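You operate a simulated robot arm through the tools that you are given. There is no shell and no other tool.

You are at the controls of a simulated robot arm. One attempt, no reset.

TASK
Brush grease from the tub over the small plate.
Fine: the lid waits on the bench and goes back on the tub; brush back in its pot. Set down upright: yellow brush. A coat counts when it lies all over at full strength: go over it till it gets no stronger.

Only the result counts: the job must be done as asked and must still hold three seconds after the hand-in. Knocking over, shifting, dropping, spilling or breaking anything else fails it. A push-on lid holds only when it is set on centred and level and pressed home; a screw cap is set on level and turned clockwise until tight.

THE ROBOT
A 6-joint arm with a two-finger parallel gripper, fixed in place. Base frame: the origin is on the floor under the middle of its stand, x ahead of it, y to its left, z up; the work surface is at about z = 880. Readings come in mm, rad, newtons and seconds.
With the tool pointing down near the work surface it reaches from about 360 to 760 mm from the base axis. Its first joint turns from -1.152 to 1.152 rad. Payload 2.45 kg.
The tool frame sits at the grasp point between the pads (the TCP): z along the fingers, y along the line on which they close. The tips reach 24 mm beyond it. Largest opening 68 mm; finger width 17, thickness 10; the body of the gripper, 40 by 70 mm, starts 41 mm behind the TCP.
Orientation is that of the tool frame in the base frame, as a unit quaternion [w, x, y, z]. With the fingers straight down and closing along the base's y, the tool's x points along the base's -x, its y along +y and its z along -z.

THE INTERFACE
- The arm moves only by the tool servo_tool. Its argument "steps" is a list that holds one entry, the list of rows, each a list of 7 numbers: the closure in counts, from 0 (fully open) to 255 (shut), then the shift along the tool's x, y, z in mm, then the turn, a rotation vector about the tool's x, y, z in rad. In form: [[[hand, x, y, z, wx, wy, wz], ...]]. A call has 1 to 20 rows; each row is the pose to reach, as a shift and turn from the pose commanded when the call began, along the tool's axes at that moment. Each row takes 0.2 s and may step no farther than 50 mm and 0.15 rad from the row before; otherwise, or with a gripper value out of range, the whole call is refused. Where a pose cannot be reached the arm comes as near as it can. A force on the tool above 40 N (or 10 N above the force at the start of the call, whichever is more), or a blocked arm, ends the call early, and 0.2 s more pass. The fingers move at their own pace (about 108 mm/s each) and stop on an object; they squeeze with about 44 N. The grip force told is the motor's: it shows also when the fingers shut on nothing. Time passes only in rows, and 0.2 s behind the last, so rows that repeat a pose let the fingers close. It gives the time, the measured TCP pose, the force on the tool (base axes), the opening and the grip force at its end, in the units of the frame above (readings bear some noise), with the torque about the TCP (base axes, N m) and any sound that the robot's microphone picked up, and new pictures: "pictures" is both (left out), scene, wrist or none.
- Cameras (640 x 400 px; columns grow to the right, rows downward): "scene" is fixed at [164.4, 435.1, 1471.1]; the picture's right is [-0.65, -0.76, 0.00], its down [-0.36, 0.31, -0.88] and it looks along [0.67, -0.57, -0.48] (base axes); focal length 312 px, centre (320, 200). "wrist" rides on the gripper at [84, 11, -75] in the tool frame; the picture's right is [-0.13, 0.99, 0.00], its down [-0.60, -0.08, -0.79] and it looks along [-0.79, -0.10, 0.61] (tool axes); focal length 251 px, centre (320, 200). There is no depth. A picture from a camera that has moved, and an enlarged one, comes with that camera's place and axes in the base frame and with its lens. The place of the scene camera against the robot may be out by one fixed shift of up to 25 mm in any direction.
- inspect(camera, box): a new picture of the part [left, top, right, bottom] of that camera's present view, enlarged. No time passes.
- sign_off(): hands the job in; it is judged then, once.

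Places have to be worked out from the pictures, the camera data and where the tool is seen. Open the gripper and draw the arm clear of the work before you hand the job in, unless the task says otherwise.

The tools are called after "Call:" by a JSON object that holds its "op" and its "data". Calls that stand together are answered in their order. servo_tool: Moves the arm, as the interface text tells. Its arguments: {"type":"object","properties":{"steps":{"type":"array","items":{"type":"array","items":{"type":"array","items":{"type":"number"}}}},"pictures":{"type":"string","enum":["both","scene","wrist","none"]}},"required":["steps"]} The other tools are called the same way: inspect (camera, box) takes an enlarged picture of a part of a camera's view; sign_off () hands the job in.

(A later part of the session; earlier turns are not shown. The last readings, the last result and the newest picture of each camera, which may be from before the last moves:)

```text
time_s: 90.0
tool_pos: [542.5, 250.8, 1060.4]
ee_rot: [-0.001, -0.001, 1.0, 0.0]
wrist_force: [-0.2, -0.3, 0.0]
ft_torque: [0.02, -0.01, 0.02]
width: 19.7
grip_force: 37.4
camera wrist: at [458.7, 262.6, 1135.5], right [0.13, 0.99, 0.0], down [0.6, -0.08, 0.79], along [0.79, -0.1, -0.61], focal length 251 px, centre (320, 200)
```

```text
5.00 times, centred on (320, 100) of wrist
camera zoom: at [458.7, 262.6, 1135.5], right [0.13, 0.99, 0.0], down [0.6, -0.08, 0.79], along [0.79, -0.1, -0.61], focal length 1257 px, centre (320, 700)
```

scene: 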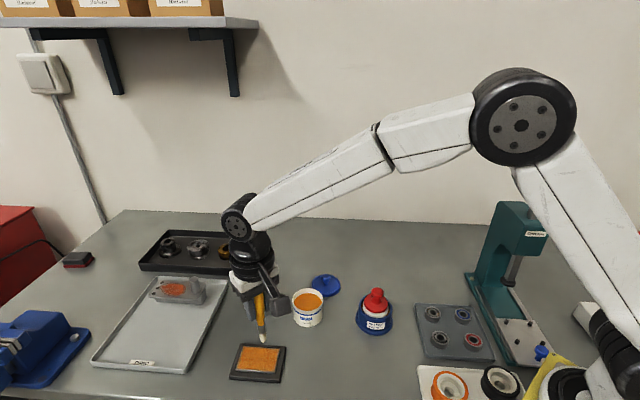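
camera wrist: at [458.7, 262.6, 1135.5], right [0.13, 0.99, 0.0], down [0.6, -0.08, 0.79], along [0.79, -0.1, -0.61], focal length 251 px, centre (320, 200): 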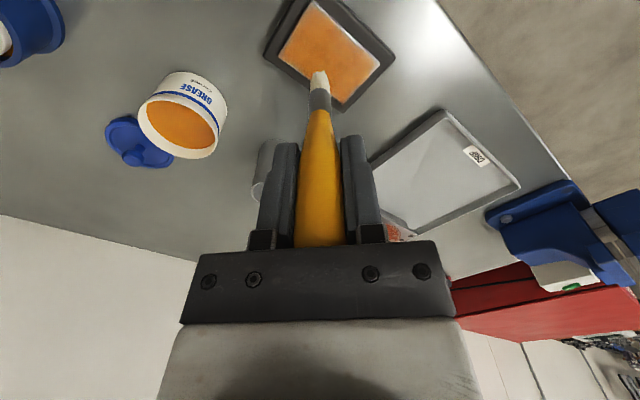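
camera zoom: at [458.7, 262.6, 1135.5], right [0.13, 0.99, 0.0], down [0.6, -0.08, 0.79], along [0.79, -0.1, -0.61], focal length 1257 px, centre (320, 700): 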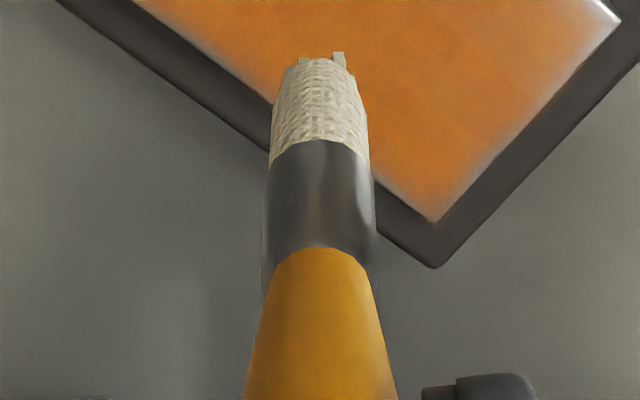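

The brush is still upright in the grip (tilt under ~1–2°), having slid up to ≈95 mm tip offset. I carry it above the pot and check alignment before inserting.

Call:
{"op": "servo_tool", "data": {"steps": [[[255, 0, 0, -25, 0, 0, 0], [255, -27, -15, -25, 0, 0, 0], [255, -55, -30, -25, 0, 0, 0], [255, -82, -45, -25, 0, 0, 0], [255, -110, -61, -25, 0, 0, 0], [255, -136.7, -75.7, -25, 0, 0, 0], [255, -136.7, -75.7, -10, 0, 0, 0], [255, -136.7, -75.7, -4, 0, 0, 0], [255, -136.7, -75.7, -4, 0, 0, 0]]], "pictures": "both"}}

Call:
{"op": "inspect", "data": {"camera": "scene", "box": [220, 220, 310, 330]}}

Call:
{"op": "inspect", "data": {"camera": "wrist", "box": [260, 20, 380, 110]}}

```text
time_s: 92.0
tool_pos: [679.6, 176.5, 1064.5]
ee_rot: [0.0, 0.0, 1.0, 0.0]
wrist_force: [1.0, -0.4, 0.2]
ft_torque: [0.01, 0.0, 0.0]
width: 19.7
grip_force: 36.9
camera wrist: at [595.7, 187.3, 1139.6], right [0.13, 0.99, 0.0], down [0.6, -0.08, 0.79], along [0.79, -0.1, -0.61], focal length 251 px, centre (320, 200)
```

scene: 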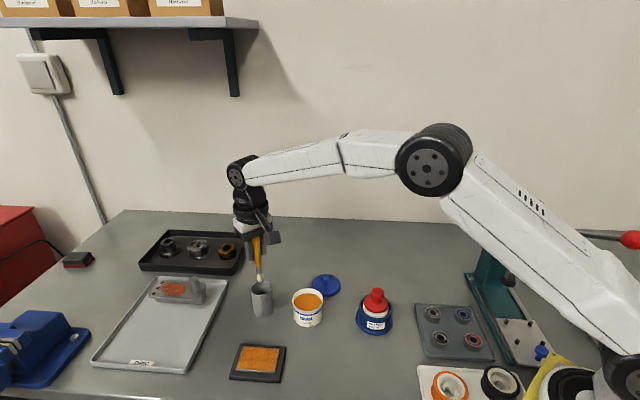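
wrist: 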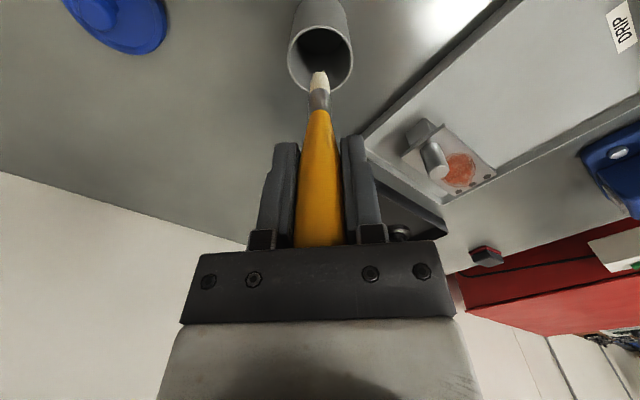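

```text
3.64 times, centred on (265, 275) of scene
camera zoom: at [164.4, 435.1, 1471.1], right [-0.65, -0.76, 0.0], down [-0.36, 0.31, -0.88], along [0.67, -0.57, -0.48], focal length 1133 px, centre (520, -73)
```

zoom: 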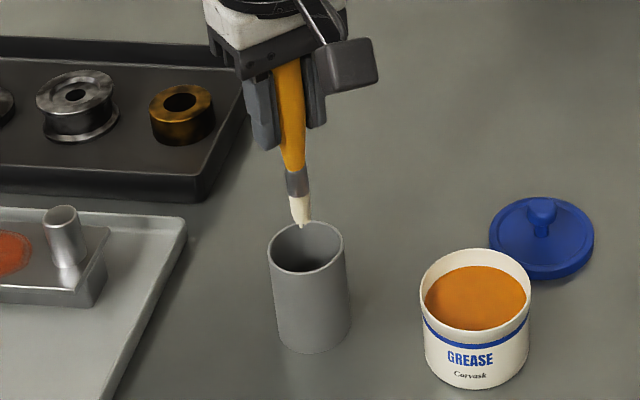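

```text
4.44 times, centred on (320, 65) of wrist
camera zoom: at [595.7, 187.3, 1139.6], right [0.13, 0.99, 0.0], down [0.6, -0.08, 0.79], along [0.79, -0.1, -0.61], focal length 1118 px, centre (320, 800)
```

zoom: 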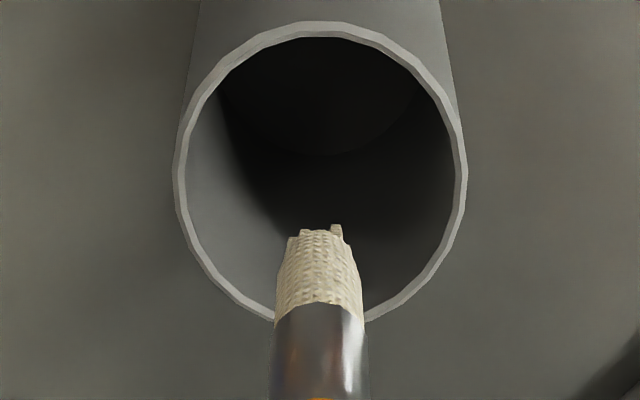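

The tip is aligned with the pot mouth (pot centre ≈(676.5,176.8)). I shift 1.5 mm toward its centre and lower the brush into the pot to just above the floor.

Call:
{"op": "servo_tool", "data": {"steps": [[[255, 1.5, 0.1, 5, 0, 0, 0], [255, 1.5, 0.1, 20, 0, 0, 0], [255, 1.5, 0.1, 35, 0, 0, 0], [255, 1.5, 0.1, 50, 0, 0, 0], [255, 1.5, 0.1, 62, 0, 0, 0], [255, 1.5, 0.1, 72, 0, 0, 0], [255, 1.5, 0.1, 78, 0, 0, 0], [255, 1.5, 0.1, 80, 0, 0, 0]]], "pictures": "both"}}

Call:
{"op": "inspect", "data": {"camera": "scene", "box": [230, 240, 300, 330]}}

Call:
{"op": "inspect", "data": {"camera": "wrist", "box": [240, 60, 400, 180]}}

```text
time_s: 93.8
tool_pos: [678.1, 176.2, 984.0]
ee_rot: [0.001, 0.0, 1.0, 0.0]
wrist_force: [-0.1, -0.6, -2.0]
ft_torque: [-0.01, 0.0, 0.01]
width: 19.7
grip_force: 37.3
camera wrist: at [594.2, 187.4, 1059.6], right [0.13, 0.99, 0.0], down [0.6, -0.08, 0.79], along [0.79, -0.1, -0.61], focal length 251 px, centre (320, 200)
```

scene: 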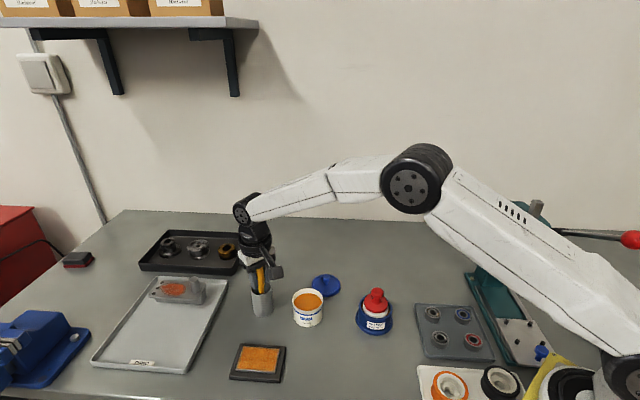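
wrist: 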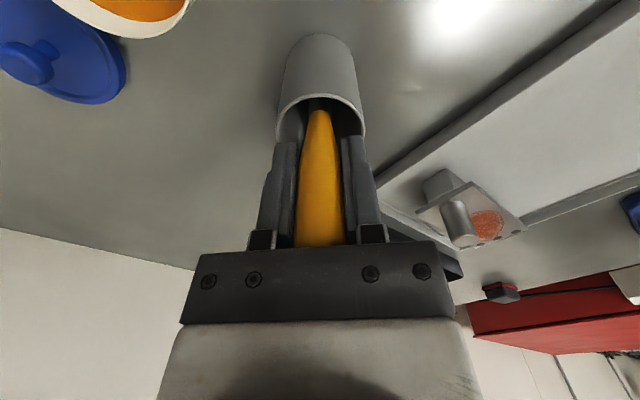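

```text
4.44 times, centred on (265, 285) of scene
camera zoom: at [164.4, 435.1, 1471.1], right [-0.65, -0.76, 0.0], down [-0.36, 0.31, -0.88], along [0.67, -0.57, -0.48], focal length 1385 px, centre (564, -178)
```

zoom: 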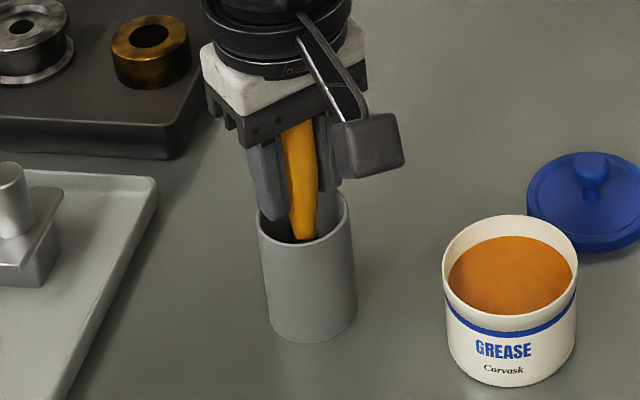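

```text
3.33 times, centred on (320, 120) of wrist
camera zoom: at [594.2, 187.4, 1059.6], right [0.13, 0.99, 0.0], down [0.6, -0.08, 0.79], along [0.79, -0.1, -0.61], focal length 838 px, centre (320, 467)
```

zoom: 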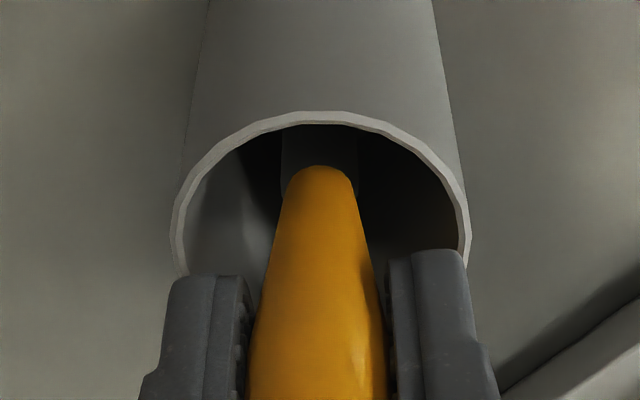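

The brush is inside the pot with no contact yet at z≈984. I lower in 1 mm steps looking for the floor contact.

Call:
{"op": "servo_tool", "data": {"steps": [[[255, 0, 0, 1, 0, 0, 0], [255, 0, 0, 2, 0, 0, 0], [255, 0, 0, 3, 0, 0, 0]]], "pictures": "none"}}

Call:
{"op": "inspect", "data": {"camera": "wrist", "box": [240, 60, 400, 180]}}

Call:
{"op": "inspect", "data": {"camera": "scene", "box": [245, 260, 285, 310]}}

```text
time_s: 94.6
tool_pos: [678.8, 176.4, 980.8]
ee_rot: [0.0, 0.0, 1.0, 0.0]
wrist_force: [-0.4, -0.2, -0.6]
ft_torque: [-0.03, -0.01, 0.01]
width: 19.7
grip_force: 37.2
```

```text
3.33 times, centred on (320, 120) of wrist
camera zoom: at [594.1, 187.5, 1056.9], right [0.13, 0.99, 0.0], down [0.6, -0.08, 0.79], along [0.79, -0.1, -0.61], focal length 838 px, centre (320, 467)
```

zoom: 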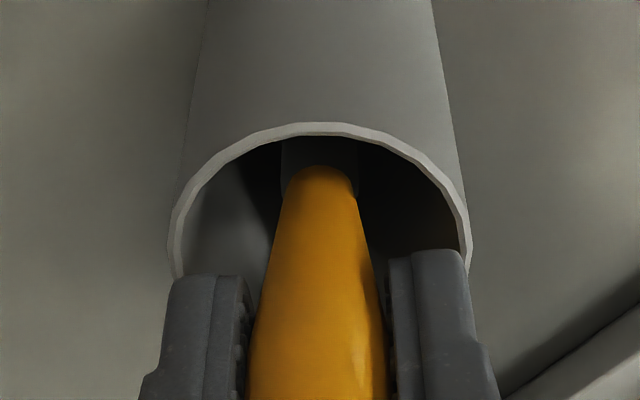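

```text
8.00 times, centred on (265, 285) of scene
camera zoom: at [164.4, 435.1, 1471.1], right [-0.65, -0.76, 0.0], down [-0.36, 0.31, -0.88], along [0.67, -0.57, -0.48], focal length 2493 px, centre (760, -480)
```

zoom: 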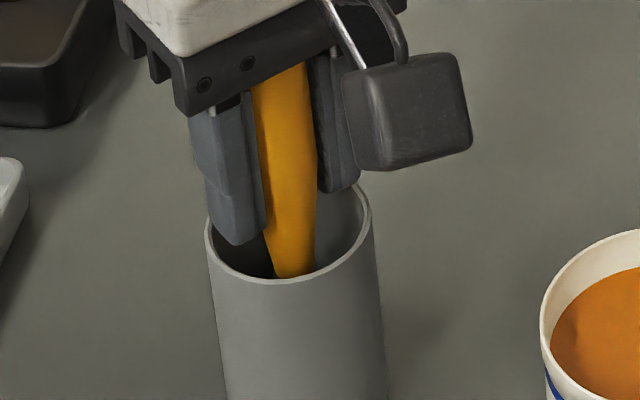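

Still no floor contact at 981.4. I go another 1.5 mm in half-millimetre steps.

Call:
{"op": "servo_tool", "data": {"steps": [[[255, 0, 0, 0.5, 0, 0, 0], [255, 0, 0, 1, 0, 0, 0], [255, 0, 0, 1.5, 0, 0, 0]]], "pictures": "none"}}

```text
time_s: 95.4
tool_pos: [679.2, 175.6, 979.1]
ee_rot: [0.001, 0.0, 1.0, 0.0]
wrist_force: [-0.2, -0.5, 0.6]
ft_torque: [-0.03, 0.0, -0.01]
width: 19.8
grip_force: 37.1
```

No contact at 979.9 yet; two more half-millimetre steps.

Call:
{"op": "servo_tool", "data": {"steps": [[[255, 0, 0, 0.5, 0, 0, 0], [255, 0, 0, 1, 0, 0, 0]]], "pictures": "none"}}

Call:
{"op": "inspect", "data": {"camera": "wrist", "box": [240, 60, 400, 180]}}

Call:
{"op": "inspect", "data": {"camera": "scene", "box": [245, 260, 285, 310]}}

```text
time_s: 96.0
tool_pos: [679.4, 177.6, 979.8]
ee_rot: [0.0, 0.0, 1.0, -0.001]
wrist_force: [-0.4, 0.1, -0.7]
ft_torque: [0.01, -0.03, 0.0]
width: 19.8
grip_force: 37.2
```

```text
3.33 times, centred on (320, 120) of wrist
camera zoom: at [594.6, 187.6, 1054.2], right [0.13, 0.99, 0.0], down [0.6, -0.08, 0.79], along [0.79, -0.1, -0.61], focal length 838 px, centre (320, 467)
```

zoom: 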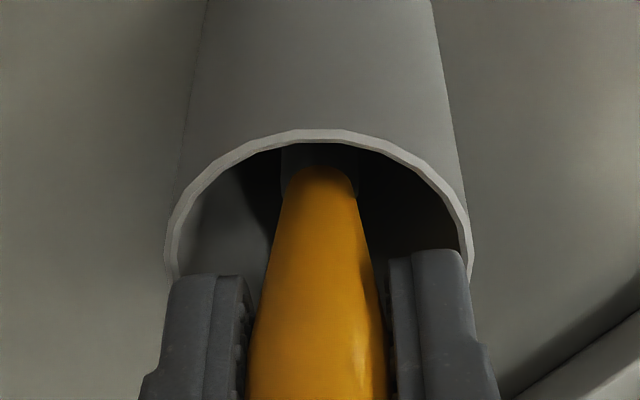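

```text
8.00 times, centred on (265, 285) of scene
camera zoom: at [164.4, 435.1, 1471.1], right [-0.65, -0.76, 0.0], down [-0.36, 0.31, -0.88], along [0.67, -0.57, -0.48], focal length 2493 px, centre (760, -480)
```

zoom: 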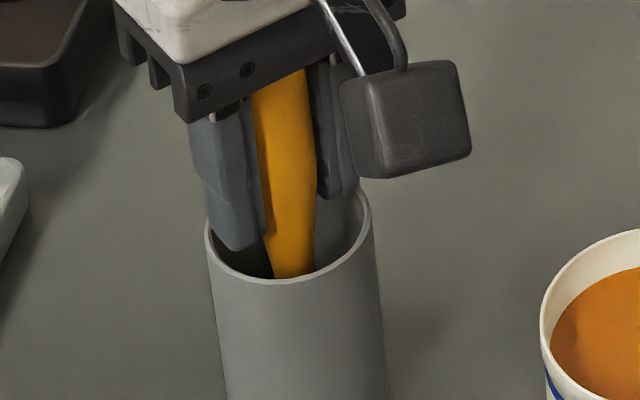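

No force yet; the finger tips are only ~2 mm above the pot rim, so I stop here. I loosen the grip in tiny steps so the brush settles the last millimetre onto the pot floor guided by the fingers.

Call:
{"op": "servo_tool", "data": {"steps": [[[178, 0, 0, 0, 0, 0, 0], [175, 0, 0, 0, 0, 0, 0], [172, 0, 0, 0, 0, 0, 0], [170, 0, 0, 0, 0, 0, 0], [170, 0, 0, 0, 0, 0, 0], [170, 0, 0, 0, 0, 0, 0]]], "pictures": "wrist"}}

Call:
{"op": "inspect", "data": {"camera": "wrist", "box": [240, 100, 400, 260]}}

Call:
{"op": "inspect", "data": {"camera": "scene", "box": [245, 260, 285, 310]}}

```text
time_s: 97.4
tool_pos: [679.0, 176.2, 980.3]
ee_rot: [0.0, -0.001, 1.0, 0.0]
wrist_force: [0.6, 0.9, -0.5]
ft_torque: [-0.01, -0.01, 0.03]
width: 22.4
grip_force: 0.0
camera wrist: at [594.6, 187.6, 1054.3], right [0.13, 0.99, 0.0], down [0.6, -0.08, 0.79], along [0.79, -0.1, -0.61], focal length 251 px, centre (320, 200)
```

wrist: 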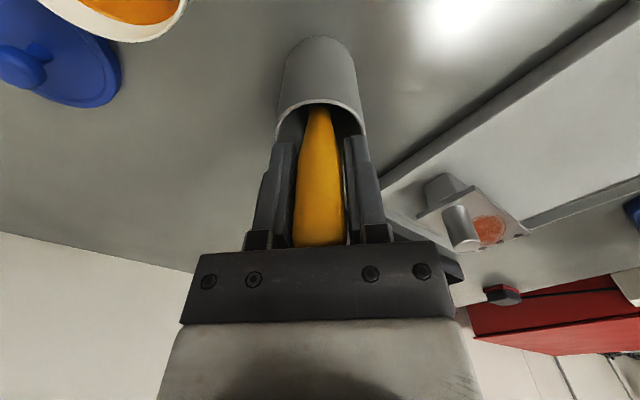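

```text
2.50 times, centred on (320, 180) of wrist
camera zoom: at [594.6, 187.6, 1054.3], right [0.13, 0.99, 0.0], down [0.6, -0.08, 0.79], along [0.79, -0.1, -0.61], focal length 629 px, centre (320, 250)
```

zoom: 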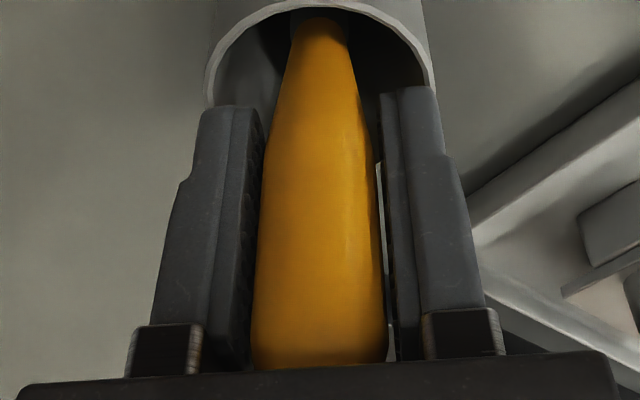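

```text
8.00 times, centred on (265, 285) of scene
camera zoom: at [164.4, 435.1, 1471.1], right [-0.65, -0.76, 0.0], down [-0.36, 0.31, -0.88], along [0.67, -0.57, -0.48], focal length 2493 px, centre (760, -480)
```

zoom: 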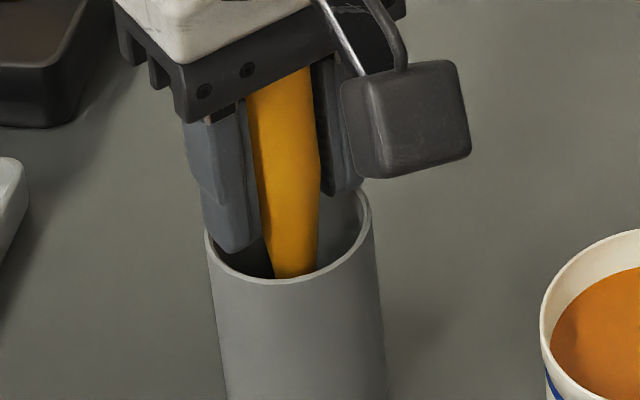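

The brush is free and standing upright between the pads. I open a bit more and rise straight up.

Call:
{"op": "servo_tool", "data": {"steps": [[[160, 0, 0, 0, 0, 0, 0], [140, 0, 0, 0, 0, 0, 0], [130, 0, 0, 0, 0, 0, 0], [130, 0, 0, -4, 0, 0, 0], [110, 0, 0, -12, 0, 0, 0], [60, 0, 0, -25, 0, 0, 0], [30, 0, 0, -45, 0, 0, 0], [0, 0, 0, -70, 0, 0, 0], [0, 0, 0, -100, 0, 0, 0], [0, 0, 0, -100, 0, 0, 0]]], "pictures": "both"}}

Call:
{"op": "inspect", "data": {"camera": "scene", "box": [220, 240, 340, 340]}}

Call:
{"op": "inspect", "data": {"camera": "wrist", "box": [220, 0, 420, 140]}}

```text
time_s: 99.6
tool_pos: [678.2, 176.1, 1078.8]
ee_rot: [0.0, 0.0, 1.0, -0.001]
wrist_force: [0.5, 0.0, 0.3]
ft_torque: [0.0, 0.02, -0.01]
width: 68.1
grip_force: 0.1
camera wrist: at [594.1, 187.1, 1154.2], right [0.13, 0.99, 0.0], down [0.6, -0.08, 0.79], along [0.79, -0.1, -0.61], focal length 251 px, centre (320, 200)
```

scene: 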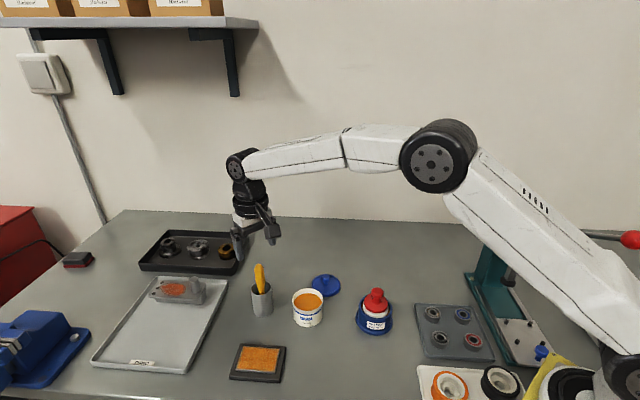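
wrist: 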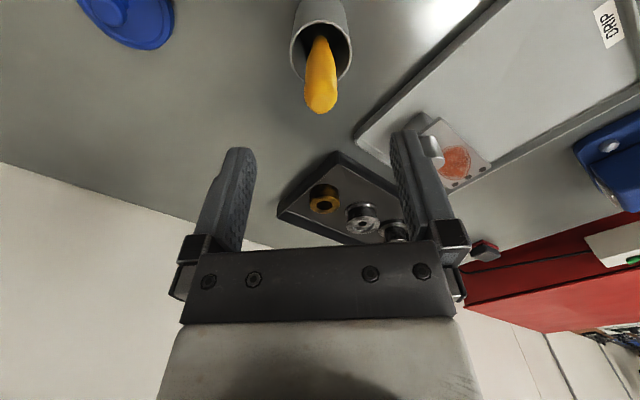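

```text
4.00 times, centred on (280, 290) of scene
camera zoom: at [164.4, 435.1, 1471.1], right [-0.65, -0.76, 0.0], down [-0.36, 0.31, -0.88], along [0.67, -0.57, -0.48], focal length 1246 px, centre (480, -160)
```

zoom: 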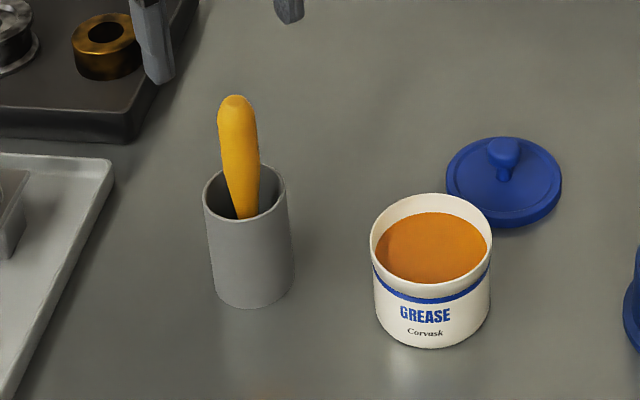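

```text
2.86 times, centred on (320, 70) of wrist
camera zoom: at [594.1, 187.1, 1154.2], right [0.13, 0.99, 0.0], down [0.6, -0.08, 0.79], along [0.79, -0.1, -0.61], focal length 718 px, centre (320, 571)
```

zoom: 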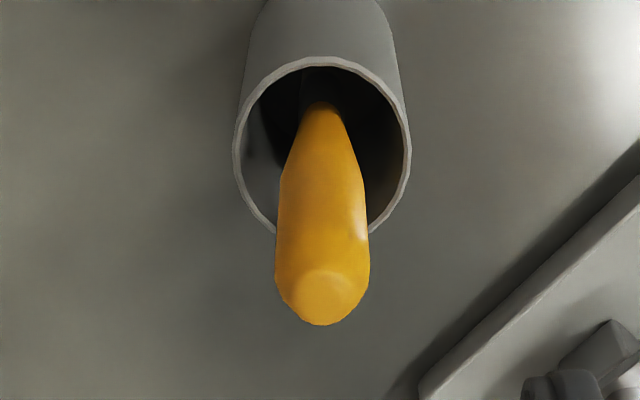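

The brush stands upright in its pot again. Now I go for the lid: move above its knob at ≈(639.5,10) and look.

Call:
{"op": "servo_tool", "data": {"steps": [[[0, 6, -28, 0, 0, 0, 0], [0, 13, -56, 0, 0, 0, 0], [0, 19, -84, 0, 0, 0, 0], [0, 26, -112, 0, 0, 0, 0], [0, 32, -140, 0, 0, 0, 0], [0, 38.5, -166.7, 10, 0, 0, 0], [0, 38.5, -166.7, 45, 0, 0, 0], [0, 38.5, -166.7, 80, 0, 0, 0], [0, 38.5, -166.7, 115, 0, 0, 0], [0, 38.5, -166.7, 125, 0, 0, 0], [0, 38.5, -166.7, 125, 0, 0, 0]]], "pictures": "both"}}

Call:
{"op": "inspect", "data": {"camera": "wrist", "box": [200, 20, 440, 180]}}

```text
time_s: 102.0
tool_pos: [640.0, 9.9, 953.9]
ee_rot: [0.0, -0.001, 1.0, 0.0]
wrist_force: [0.6, 0.4, -0.1]
ft_torque: [0.0, -0.02, 0.01]
width: 68.0
grip_force: 0.1
camera wrist: at [556.6, 21.0, 1029.2], right [0.13, 0.99, 0.0], down [0.6, -0.08, 0.79], along [0.79, -0.1, -0.61], focal length 251 px, centre (320, 200)
```

scene: 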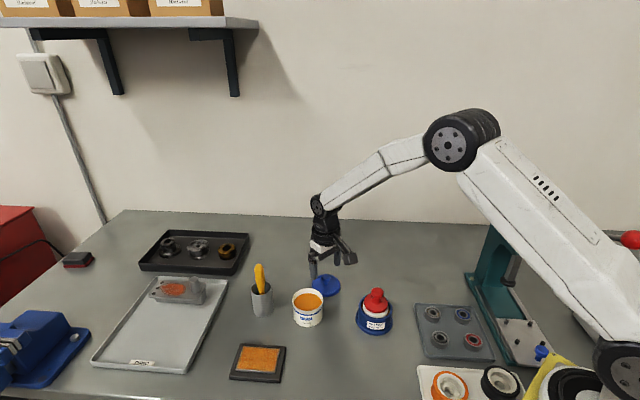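
wrist: 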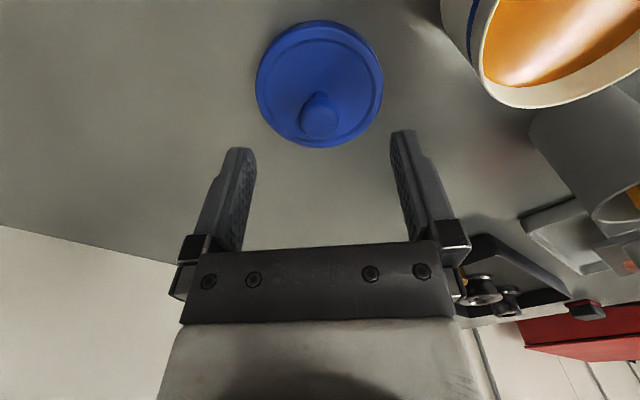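

```text
2.50 times, centred on (320, 100) of wrist
camera zoom: at [556.6, 21.0, 1029.2], right [0.13, 0.99, 0.0], down [0.6, -0.08, 0.79], along [0.79, -0.1, -0.61], focal length 629 px, centre (320, 450)
```

zoom: 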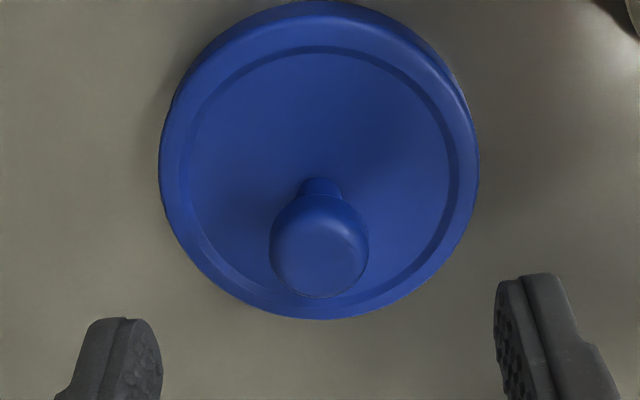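

The knob is centred between the fingers. I descend to the same grip height as before (z≈916.7) and close.

Call:
{"op": "servo_tool", "data": {"steps": [[[0, 0, 0, 14, 0, 0, 0], [0, 0, 0, 27, 0, 0, 0], [0, 0, 0, 34, 0, 0, 0], [0, 0, 0, 37, 0, 0, 0], [150, 0, 0, 37, 0, 0, 0], [255, 0, 0, 37, 0, 0, 0], [255, 0, 0, 37, 0, 0, 0], [255, 0, 0, 37, 0, 0, 0]]], "pictures": "wrist"}}

Call:
{"op": "inspect", "data": {"camera": "wrist", "box": [200, 20, 440, 180]}}

```text
time_s: 103.8
tool_pos: [640.6, 9.2, 917.0]
ee_rot: [0.0, 0.0, 1.0, 0.0]
wrist_force: [-0.1, -0.1, 0.2]
ft_torque: [0.03, -0.02, 0.01]
width: 19.4
grip_force: 37.3
camera wrist: at [555.9, 20.6, 992.5], right [0.13, 0.99, 0.0], down [0.6, -0.08, 0.79], along [0.79, -0.1, -0.61], focal length 251 px, centre (320, 200)
```

wrist: 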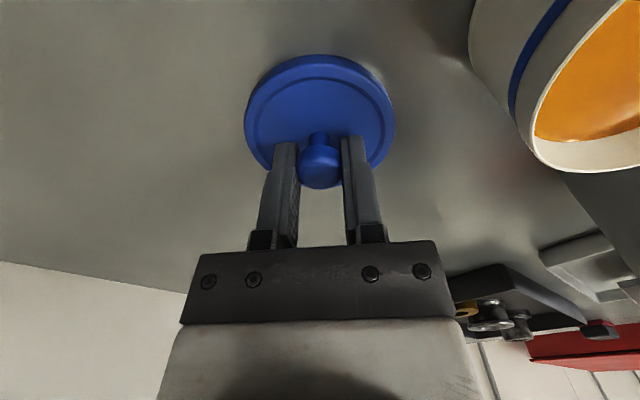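

```text
2.50 times, centred on (320, 100) of wrist
camera zoom: at [555.9, 20.6, 992.5], right [0.13, 0.99, 0.0], down [0.6, -0.08, 0.79], along [0.79, -0.1, -0.61], focal length 629 px, centre (320, 450)
```

zoom: 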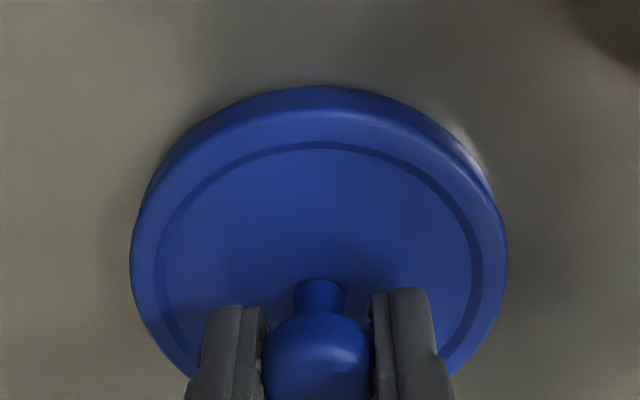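

The knob is held again at the same relative height. I lift the lid, carry it back over the tub to the original grip pose (594.5,106), and stop above the rim to check.

Call:
{"op": "servo_tool", "data": {"steps": [[[255, 0, 0, -10, 0, 0, 0], [255, 0, 0, -35, 0, 0, 0], [255, 0, 0, -65, 0, 0, 0], [255, 0, 0, -95, 0, 0, 0], [255, 11, 24, -95, 0, 0, 0], [255, 22, 48, -95, 0, 0, 0], [255, 34, 72, -95, 0, 0, 0], [255, 45, 96, -95, 0, 0, 0], [255, 45, 96, -80, 0, 0, 0], [255, 45, 96, -68, 0, 0, 0], [255, 45, 96, -68, 0, 0, 0]]], "pictures": "both"}}

Call:
{"op": "inspect", "data": {"camera": "scene", "box": [270, 250, 350, 335]}}

Call:
{"op": "inspect", "data": {"camera": "wrist", "box": [200, 0, 440, 160]}}

```text
time_s: 106.2
tool_pos: [595.4, 106.0, 984.4]
ee_rot: [0.001, 0.0, 1.0, 0.0]
wrist_force: [0.1, -0.4, -0.3]
ft_torque: [0.03, 0.03, 0.03]
width: 19.6
grip_force: 37.6
camera wrist: at [510.8, 116.3, 1060.0], right [0.13, 0.99, 0.0], down [0.6, -0.08, 0.79], along [0.79, -0.1, -0.61], focal length 251 px, centre (320, 200)
```

scene: 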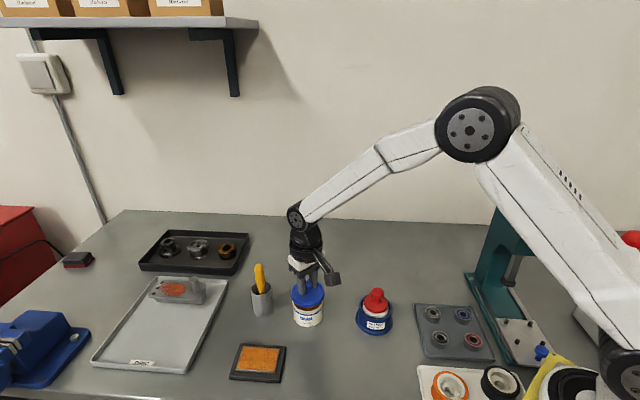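
wrist: 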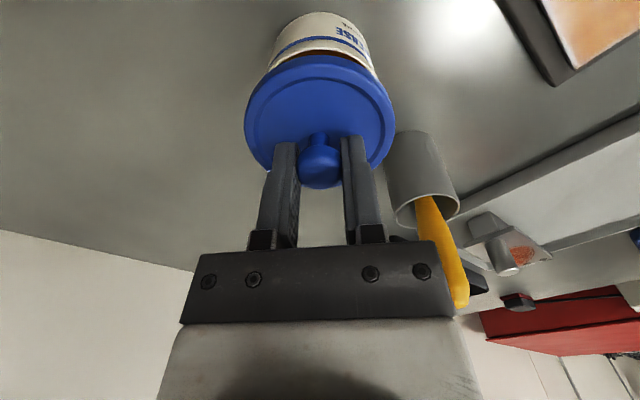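

```text
4.71 times, centred on (310, 292) of scene
camera zoom: at [164.4, 435.1, 1471.1], right [-0.65, -0.76, 0.0], down [-0.36, 0.31, -0.88], along [0.67, -0.57, -0.48], focal length 1466 px, centre (367, -235)
```

zoom: 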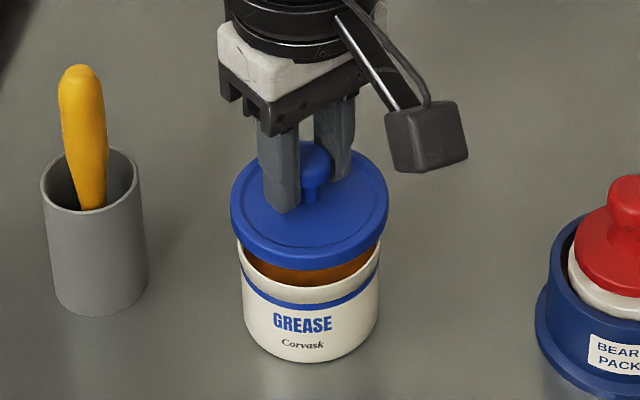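

```text
2.50 times, centred on (320, 80) of wrist
camera zoom: at [510.8, 116.3, 1060.0], right [0.13, 0.99, 0.0], down [0.6, -0.08, 0.79], along [0.79, -0.1, -0.61], focal length 629 px, centre (320, 500)
```

zoom: 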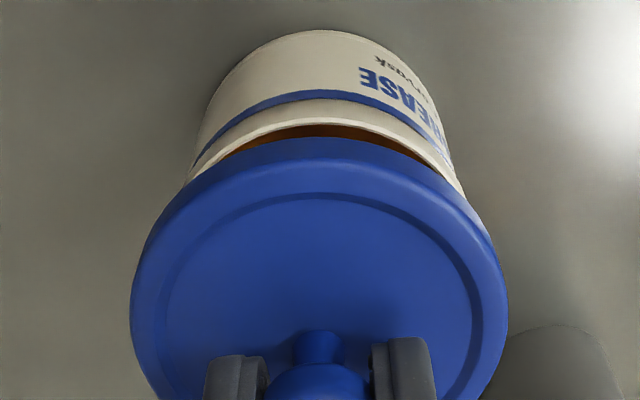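

The lid is centred over the tub exactly as when it came off. I lower it onto the rim and press in small steps, listening for the snap.

Call:
{"op": "servo_tool", "data": {"steps": [[[255, 0, 0, 8, 0, 0, 0], [255, 0, 0, 13, 0, 0, 0], [255, 0, 0, 16, 0, 0, 0], [255, 0, 0, 17.5, 0, 0, 0], [255, 0, 0, 18.5, 0, 0, 0], [255, 0, 0, 19, 0, 0, 0]]], "pictures": "wrist"}}

Call:
{"op": "inspect", "data": {"camera": "scene", "box": [270, 250, 350, 335]}}

```text
time_s: 107.6
tool_pos: [594.1, 106.4, 966.2]
ee_rot: [0.0, 0.0, 1.0, 0.0]
wrist_force: [0.5, -0.5, 0.7]
ft_torque: [0.01, 0.01, -0.03]
width: 19.7
grip_force: 37.3
camera wrist: at [510.9, 116.7, 1041.3], right [0.13, 0.99, 0.0], down [0.6, -0.08, 0.79], along [0.79, -0.1, -0.61], focal length 251 px, centre (320, 200)
```

wrist: 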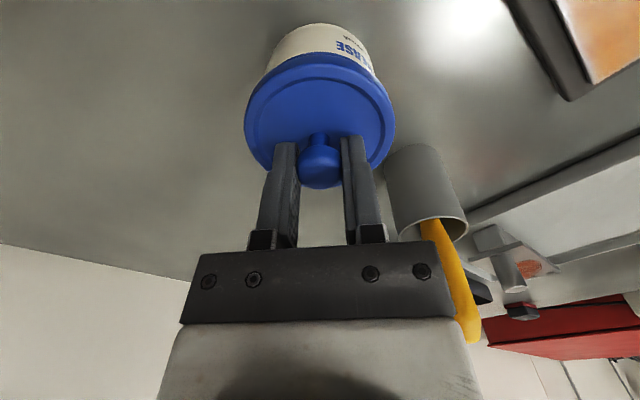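

```text
4.71 times, centred on (310, 292) of scene
camera zoom: at [164.4, 435.1, 1471.1], right [-0.65, -0.76, 0.0], down [-0.36, 0.31, -0.88], along [0.67, -0.57, -0.48], focal length 1466 px, centre (367, -235)
```

zoom: 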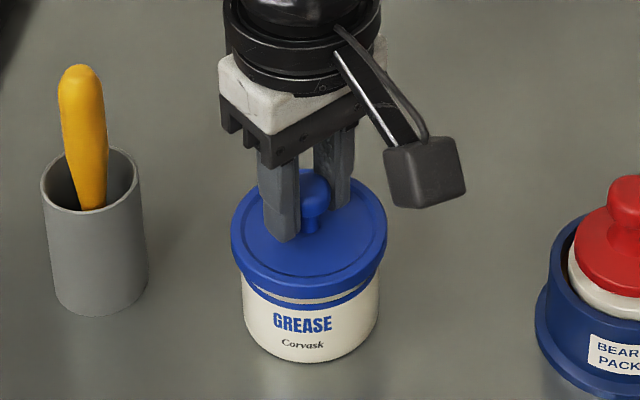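

No force yet and a thin pale gap is visible under the lid, so it isn't home. I zoom in to judge the gap.

Call:
{"op": "inspect", "data": {"camera": "scene", "box": [285, 285, 330, 330]}}

Call:
{"op": "inspect", "data": {"camera": "wrist", "box": [240, 20, 400, 130]}}

```text
8.89 times, centred on (308, 308) of scene
camera zoom: at [164.4, 435.1, 1471.1], right [-0.65, -0.76, 0.0], down [-0.36, 0.31, -0.88], along [0.67, -0.57, -0.48], focal length 2770 px, centre (431, -756)
```

zoom: 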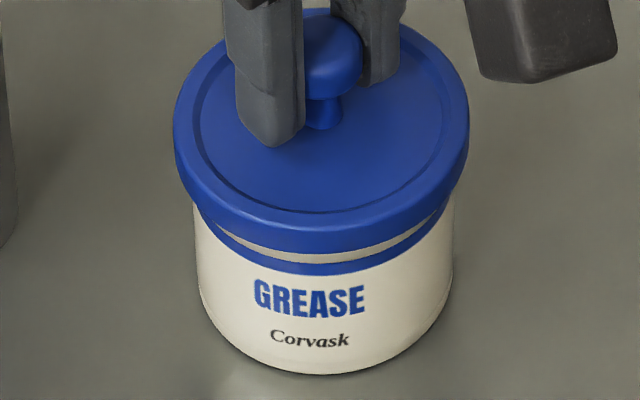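

```text
3.64 times, centred on (320, 75) of wrist
camera zoom: at [510.9, 116.7, 1041.3], right [0.13, 0.99, 0.0], down [0.6, -0.08, 0.79], along [0.79, -0.1, -0.61], focal length 914 px, centre (320, 654)
```

zoom: 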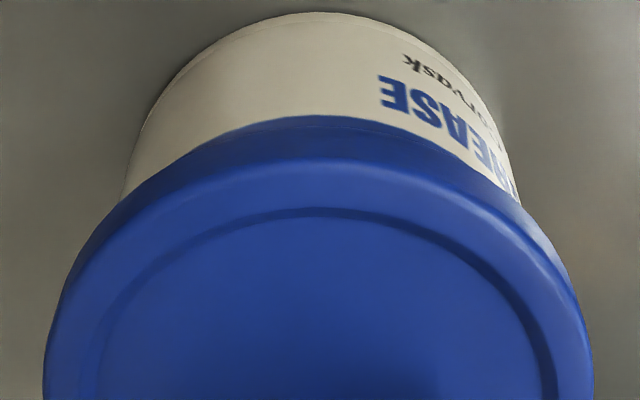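

About 2 mm remain compared with the original seated look. I press on in 0.5 mm steps; the force limit will stop me at 40 N.

Call:
{"op": "servo_tool", "data": {"steps": [[[255, 0, 0, 0.5, 0, 0, 0], [255, 0, 0, 1, 0, 0, 0], [255, 0, 0, 1.5, 0, 0, 0], [255, 0, 0, 2, 0, 0, 0]]], "pictures": "none"}}

Call:
{"op": "inspect", "data": {"camera": "scene", "box": [285, 285, 330, 330]}}

```text
time_s: 108.6
tool_pos: [594.5, 107.7, 963.6]
ee_rot: [0.001, 0.0, 1.0, 0.0]
wrist_force: [-4.8, -0.5, 4.8]
ft_torque: [0.08, 0.07, 0.03]
width: 19.8
grip_force: 37.4
heard: snap
```

```text
8.89 times, centred on (308, 308) of scene
camera zoom: at [164.2, 435.1, 1471.1], right [-0.65, -0.76, 0.0], down [-0.36, 0.31, -0.88], along [0.67, -0.57, -0.48], focal length 2770 px, centre (431, -756)
```

zoom: 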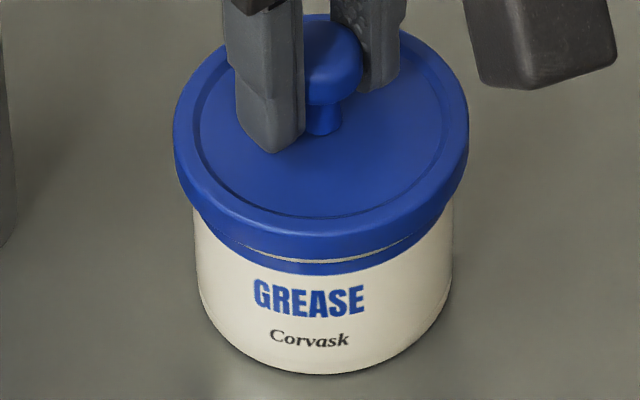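

A snap — the lid is on and looks as at the start. I press half a millimetre more to confirm it is home, then release.

Call:
{"op": "servo_tool", "data": {"steps": [[[255, 0, 0, 0.4, 0, 0, 0], [255, 0, 0, 0.8, 0, 0, 0]]], "pictures": "none"}}

Call:
{"op": "inspect", "data": {"camera": "scene", "box": [285, 285, 330, 330]}}

```text
time_s: 109.2
tool_pos: [595.3, 106.0, 964.6]
ee_rot: [0.001, 0.0, 1.0, 0.0]
wrist_force: [-8.2, -0.3, 17.6]
ft_torque: [-0.02, 0.32, -0.01]
width: 19.4
grip_force: 37.4
```

```text
8.89 times, centred on (308, 308) of scene
camera zoom: at [163.8, 435.0, 1471.2], right [-0.65, -0.76, 0.0], down [-0.36, 0.31, -0.88], along [0.67, -0.57, -0.48], focal length 2770 px, centre (431, -756)
```

zoom: 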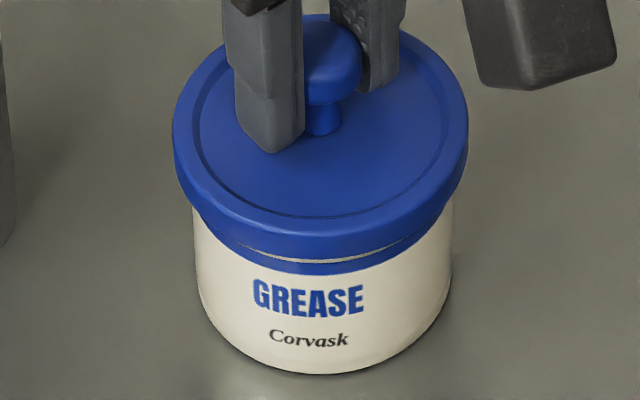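

The lid is stiff under 17 N, so it's home. I unload, open the gripper and rise straight up.

Call:
{"op": "servo_tool", "data": {"steps": [[[255, 0, 0, -0.8, 0, 0, 0], [160, 0, 0, -0.8, 0, 0, 0], [100, 0, 0, -0.8, 0, 0, 0], [0, 0, 0, -0.8, 0, 0, 0], [0, 0, 0, -0.8, 0, 0, 0], [0, 0, 0, -10, 0, 0, 0], [0, 0, 0, -30, 0, 0, 0], [0, 0, 0, -60, 0, 0, 0], [0, 0, 0, -60, 0, 0, 0]]], "pictures": "both"}}

Call:
{"op": "inspect", "data": {"camera": "scene", "box": [285, 275, 330, 330]}}

Call:
{"op": "inspect", "data": {"camera": "wrist", "box": [220, 0, 420, 150]}}

```text
time_s: 111.2
tool_pos: [595.6, 104.8, 1021.7]
ee_rot: [0.001, 0.0, 1.0, 0.001]
wrist_force: [0.8, 0.3, 0.4]
ft_torque: [0.01, 0.02, 0.0]
width: 68.0
grip_force: 0.0
camera wrist: at [510.4, 116.3, 1098.5], right [0.13, 0.99, 0.0], down [0.6, -0.08, 0.79], along [0.79, -0.1, -0.61], focal length 251 px, centre (320, 200)
```

scene: 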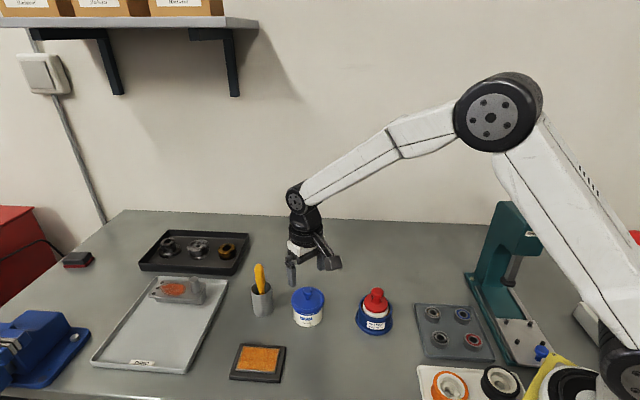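
wrist: 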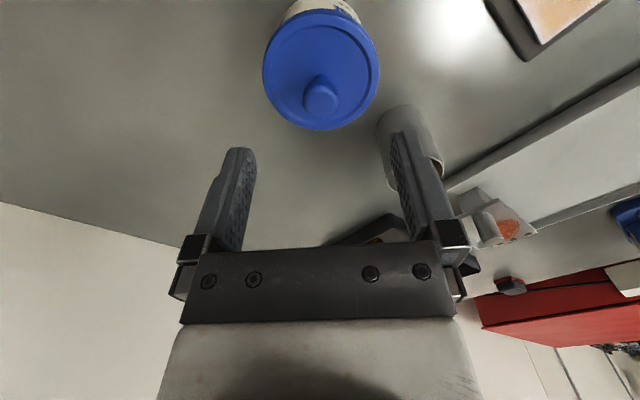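

```text
7.27 times, centred on (308, 302) of scene
camera zoom: at [164.4, 435.1, 1471.1], right [-0.65, -0.76, 0.0], down [-0.36, 0.31, -0.88], along [0.67, -0.57, -0.48], focal length 2266 px, centre (411, -546)
```

zoom: 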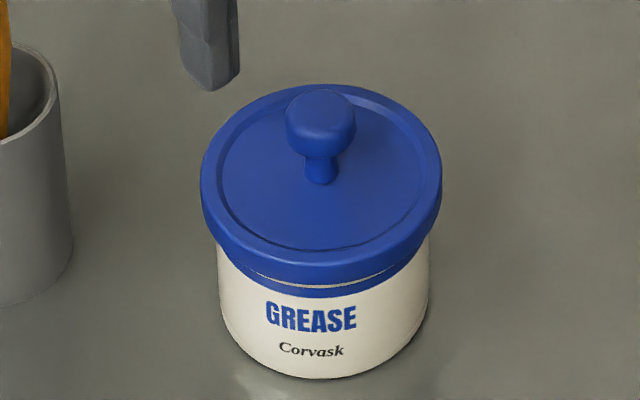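

```text
2.67 times, centred on (320, 75) of wrist
camera zoom: at [510.4, 116.3, 1098.5], right [0.13, 0.99, 0.0], down [0.6, -0.08, 0.79], along [0.79, -0.1, -0.61], focal length 670 px, centre (320, 533)
```

zoom: 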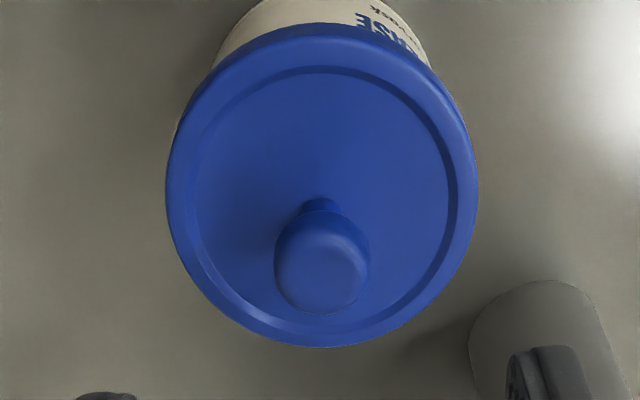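

The lid is level and centred on the tub. I raise the arm clear and take a last look at the plate, brush and tub.

Call:
{"op": "servo_tool", "data": {"steps": [[[0, 0, 0, -40, 0, 0, 0], [0, 10, 8, -80, 0, 0, 0], [0, 35, 30, -105, 0, 0, 0], [0, 60, 55, -120, 0, 0, 0], [0, 85, 80, -130, 0, 0, 0], [0, 110, 105, -140, 0, 0, 0], [0, 110, 105, -140, 0, 0, 0]]], "pictures": "both"}}

Call:
{"op": "inspect", "data": {"camera": "wrist", "box": [300, 20, 460, 140]}}

Call:
{"op": "inspect", "data": {"camera": "wrist", "box": [200, 60, 360, 190]}}

Call:
{"op": "inspect", "data": {"camera": "scene", "box": [240, 340, 280, 375]}}

Call:
{"op": "inspect", "data": {"camera": "scene", "box": [235, 255, 285, 325]}}

```text
time_s: 112.8
tool_pos: [482.7, 212.9, 1162.2]
ee_rot: [0.0, 0.0, 1.0, 0.0]
wrist_force: [-0.1, -0.2, 0.6]
ft_torque: [-0.03, 0.0, 0.04]
width: 67.7
grip_force: 0.0
camera wrist: at [399.6, 222.7, 1238.7], right [0.13, 0.99, 0.0], down [0.6, -0.08, 0.79], along [0.79, -0.1, -0.61], focal length 251 px, centre (320, 200)
```

scene: 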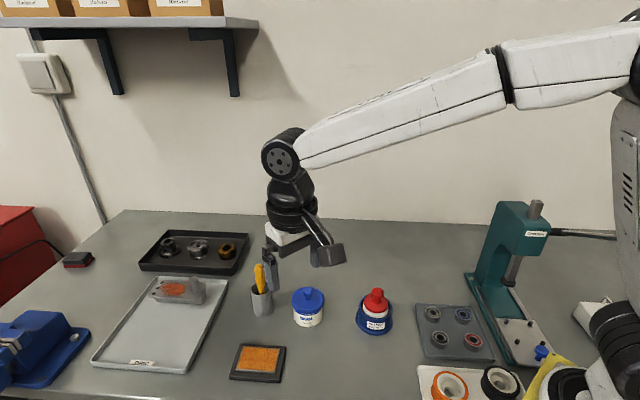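
wrist: 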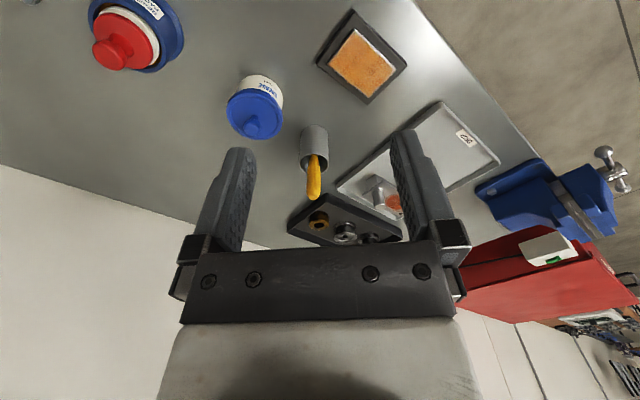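

```text
3.33 times, centred on (380, 80) of wrist
camera zoom: at [399.6, 222.7, 1238.7], right [0.13, 0.99, 0.0], down [0.6, -0.08, 0.79], along [0.79, -0.1, -0.61], focal length 838 px, centre (120, 600)
```

zoom: 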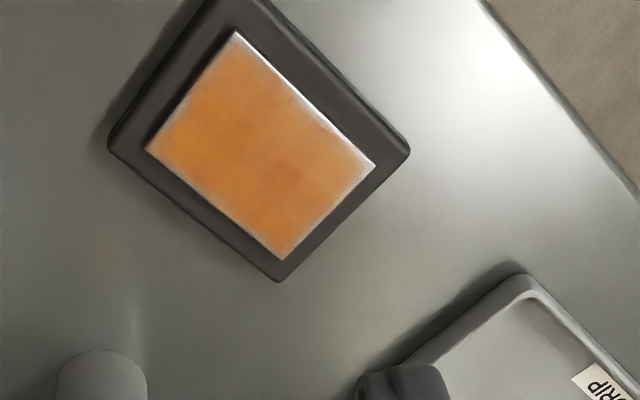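

```text
3.08 times, centred on (280, 125) of wrist
camera zoom: at [399.6, 222.7, 1238.7], right [0.13, 0.99, 0.0], down [0.6, -0.08, 0.79], along [0.79, -0.1, -0.61], focal length 774 px, centre (443, 431)
```

zoom: 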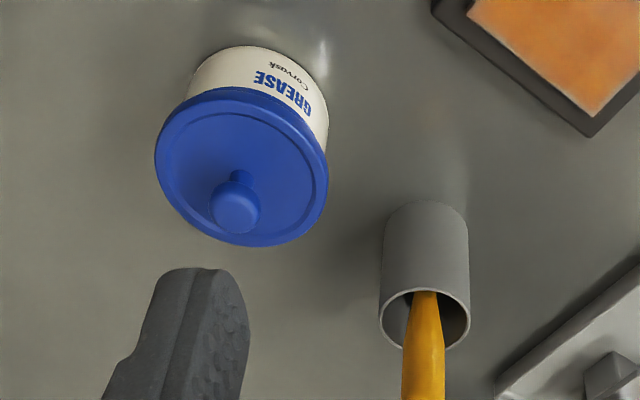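

```text
11.43 times, centred on (260, 358) of scene
camera zoom: at [164.4, 435.1, 1471.1], right [-0.65, -0.76, 0.0], down [-0.36, 0.31, -0.88], along [0.67, -0.57, -0.48], focal length 3562 px, centre (1006, -1600)
```

zoom: 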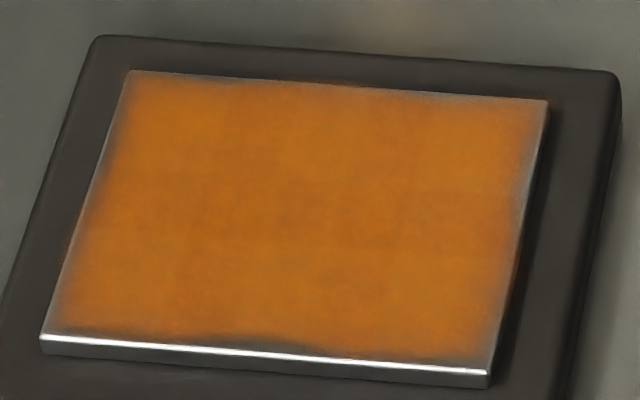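

```text
5.71 times, centred on (260, 290) of scene
camera zoom: at [164.4, 435.1, 1471.1], right [-0.65, -0.76, 0.0], down [-0.36, 0.31, -0.88], along [0.67, -0.57, -0.48], focal length 1781 px, centre (663, -314)
```

zoom: 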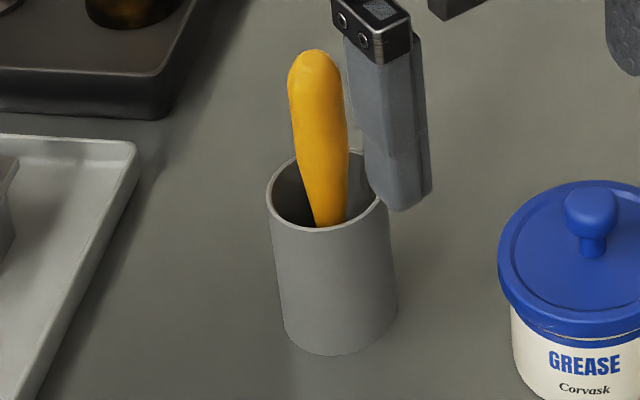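

Everything checks out: even orange coat, brush upright in its pot, lid seated on the tub. I draw the arm back up to its starting area, clear of the work.

Call:
{"op": "servo_tool", "data": {"steps": [[[0, 0, 0, -40, 0, 0, 0], [0, -3, -36, -62, 0, 0, 0], [0, -6, -72, -84, 0, 0, 0], [0, -9, -108, -106, 0, 0, 0], [0, -13, -144, -125, 0, 0, 0], [0, -16, -180, -130, 0, 0, 0], [0, -16, -180, -130, 0, 0, 0]]], "pictures": "both"}}

Call:
{"op": "inspect", "data": {"camera": "scene", "box": [220, 250, 420, 390]}}

```text
time_s: 114.4
tool_pos: [501.8, 29.7, 1292.6]
ee_rot: [0.0, 0.001, 1.0, 0.0]
wrist_force: [0.8, -0.6, 0.6]
ft_torque: [0.01, 0.0, 0.02]
width: 67.6
grip_force: 0.1
camera wrist: at [417.9, 41.3, 1368.1], right [0.13, 0.99, 0.0], down [0.6, -0.08, 0.79], along [0.79, -0.1, -0.61], focal length 251 px, centre (320, 200)
```

scene: 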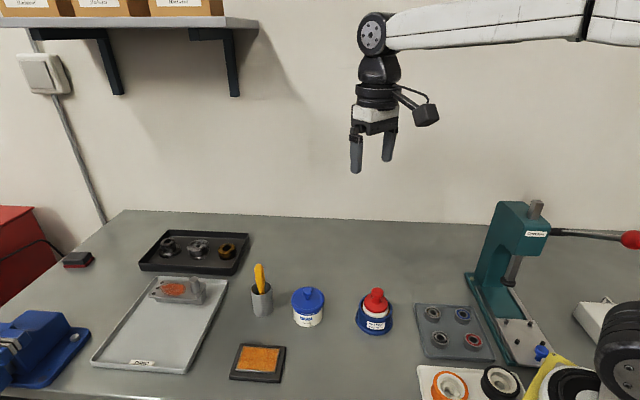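
wrist: 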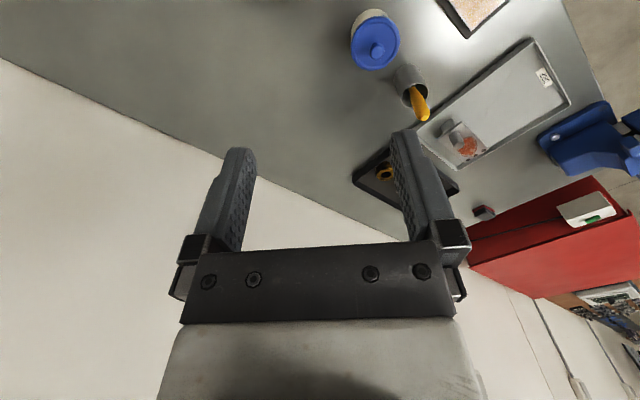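

```text
2.86 times, centred on (320, 320) of scene
camera zoom: at [164.4, 435.1, 1471.1], right [-0.65, -0.76, 0.0], down [-0.36, 0.31, -0.88], along [0.67, -0.57, -0.48], focal length 890 px, centre (320, -143)
```

zoom: 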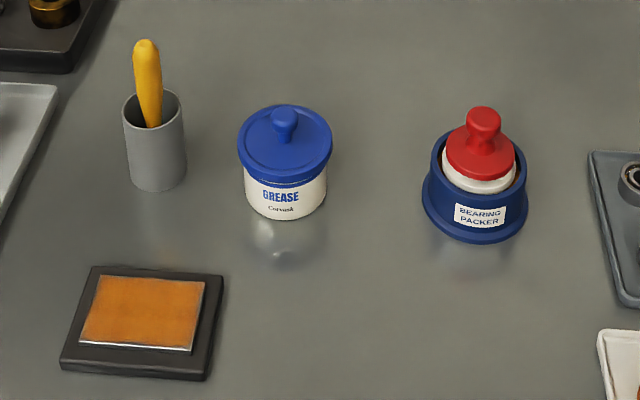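

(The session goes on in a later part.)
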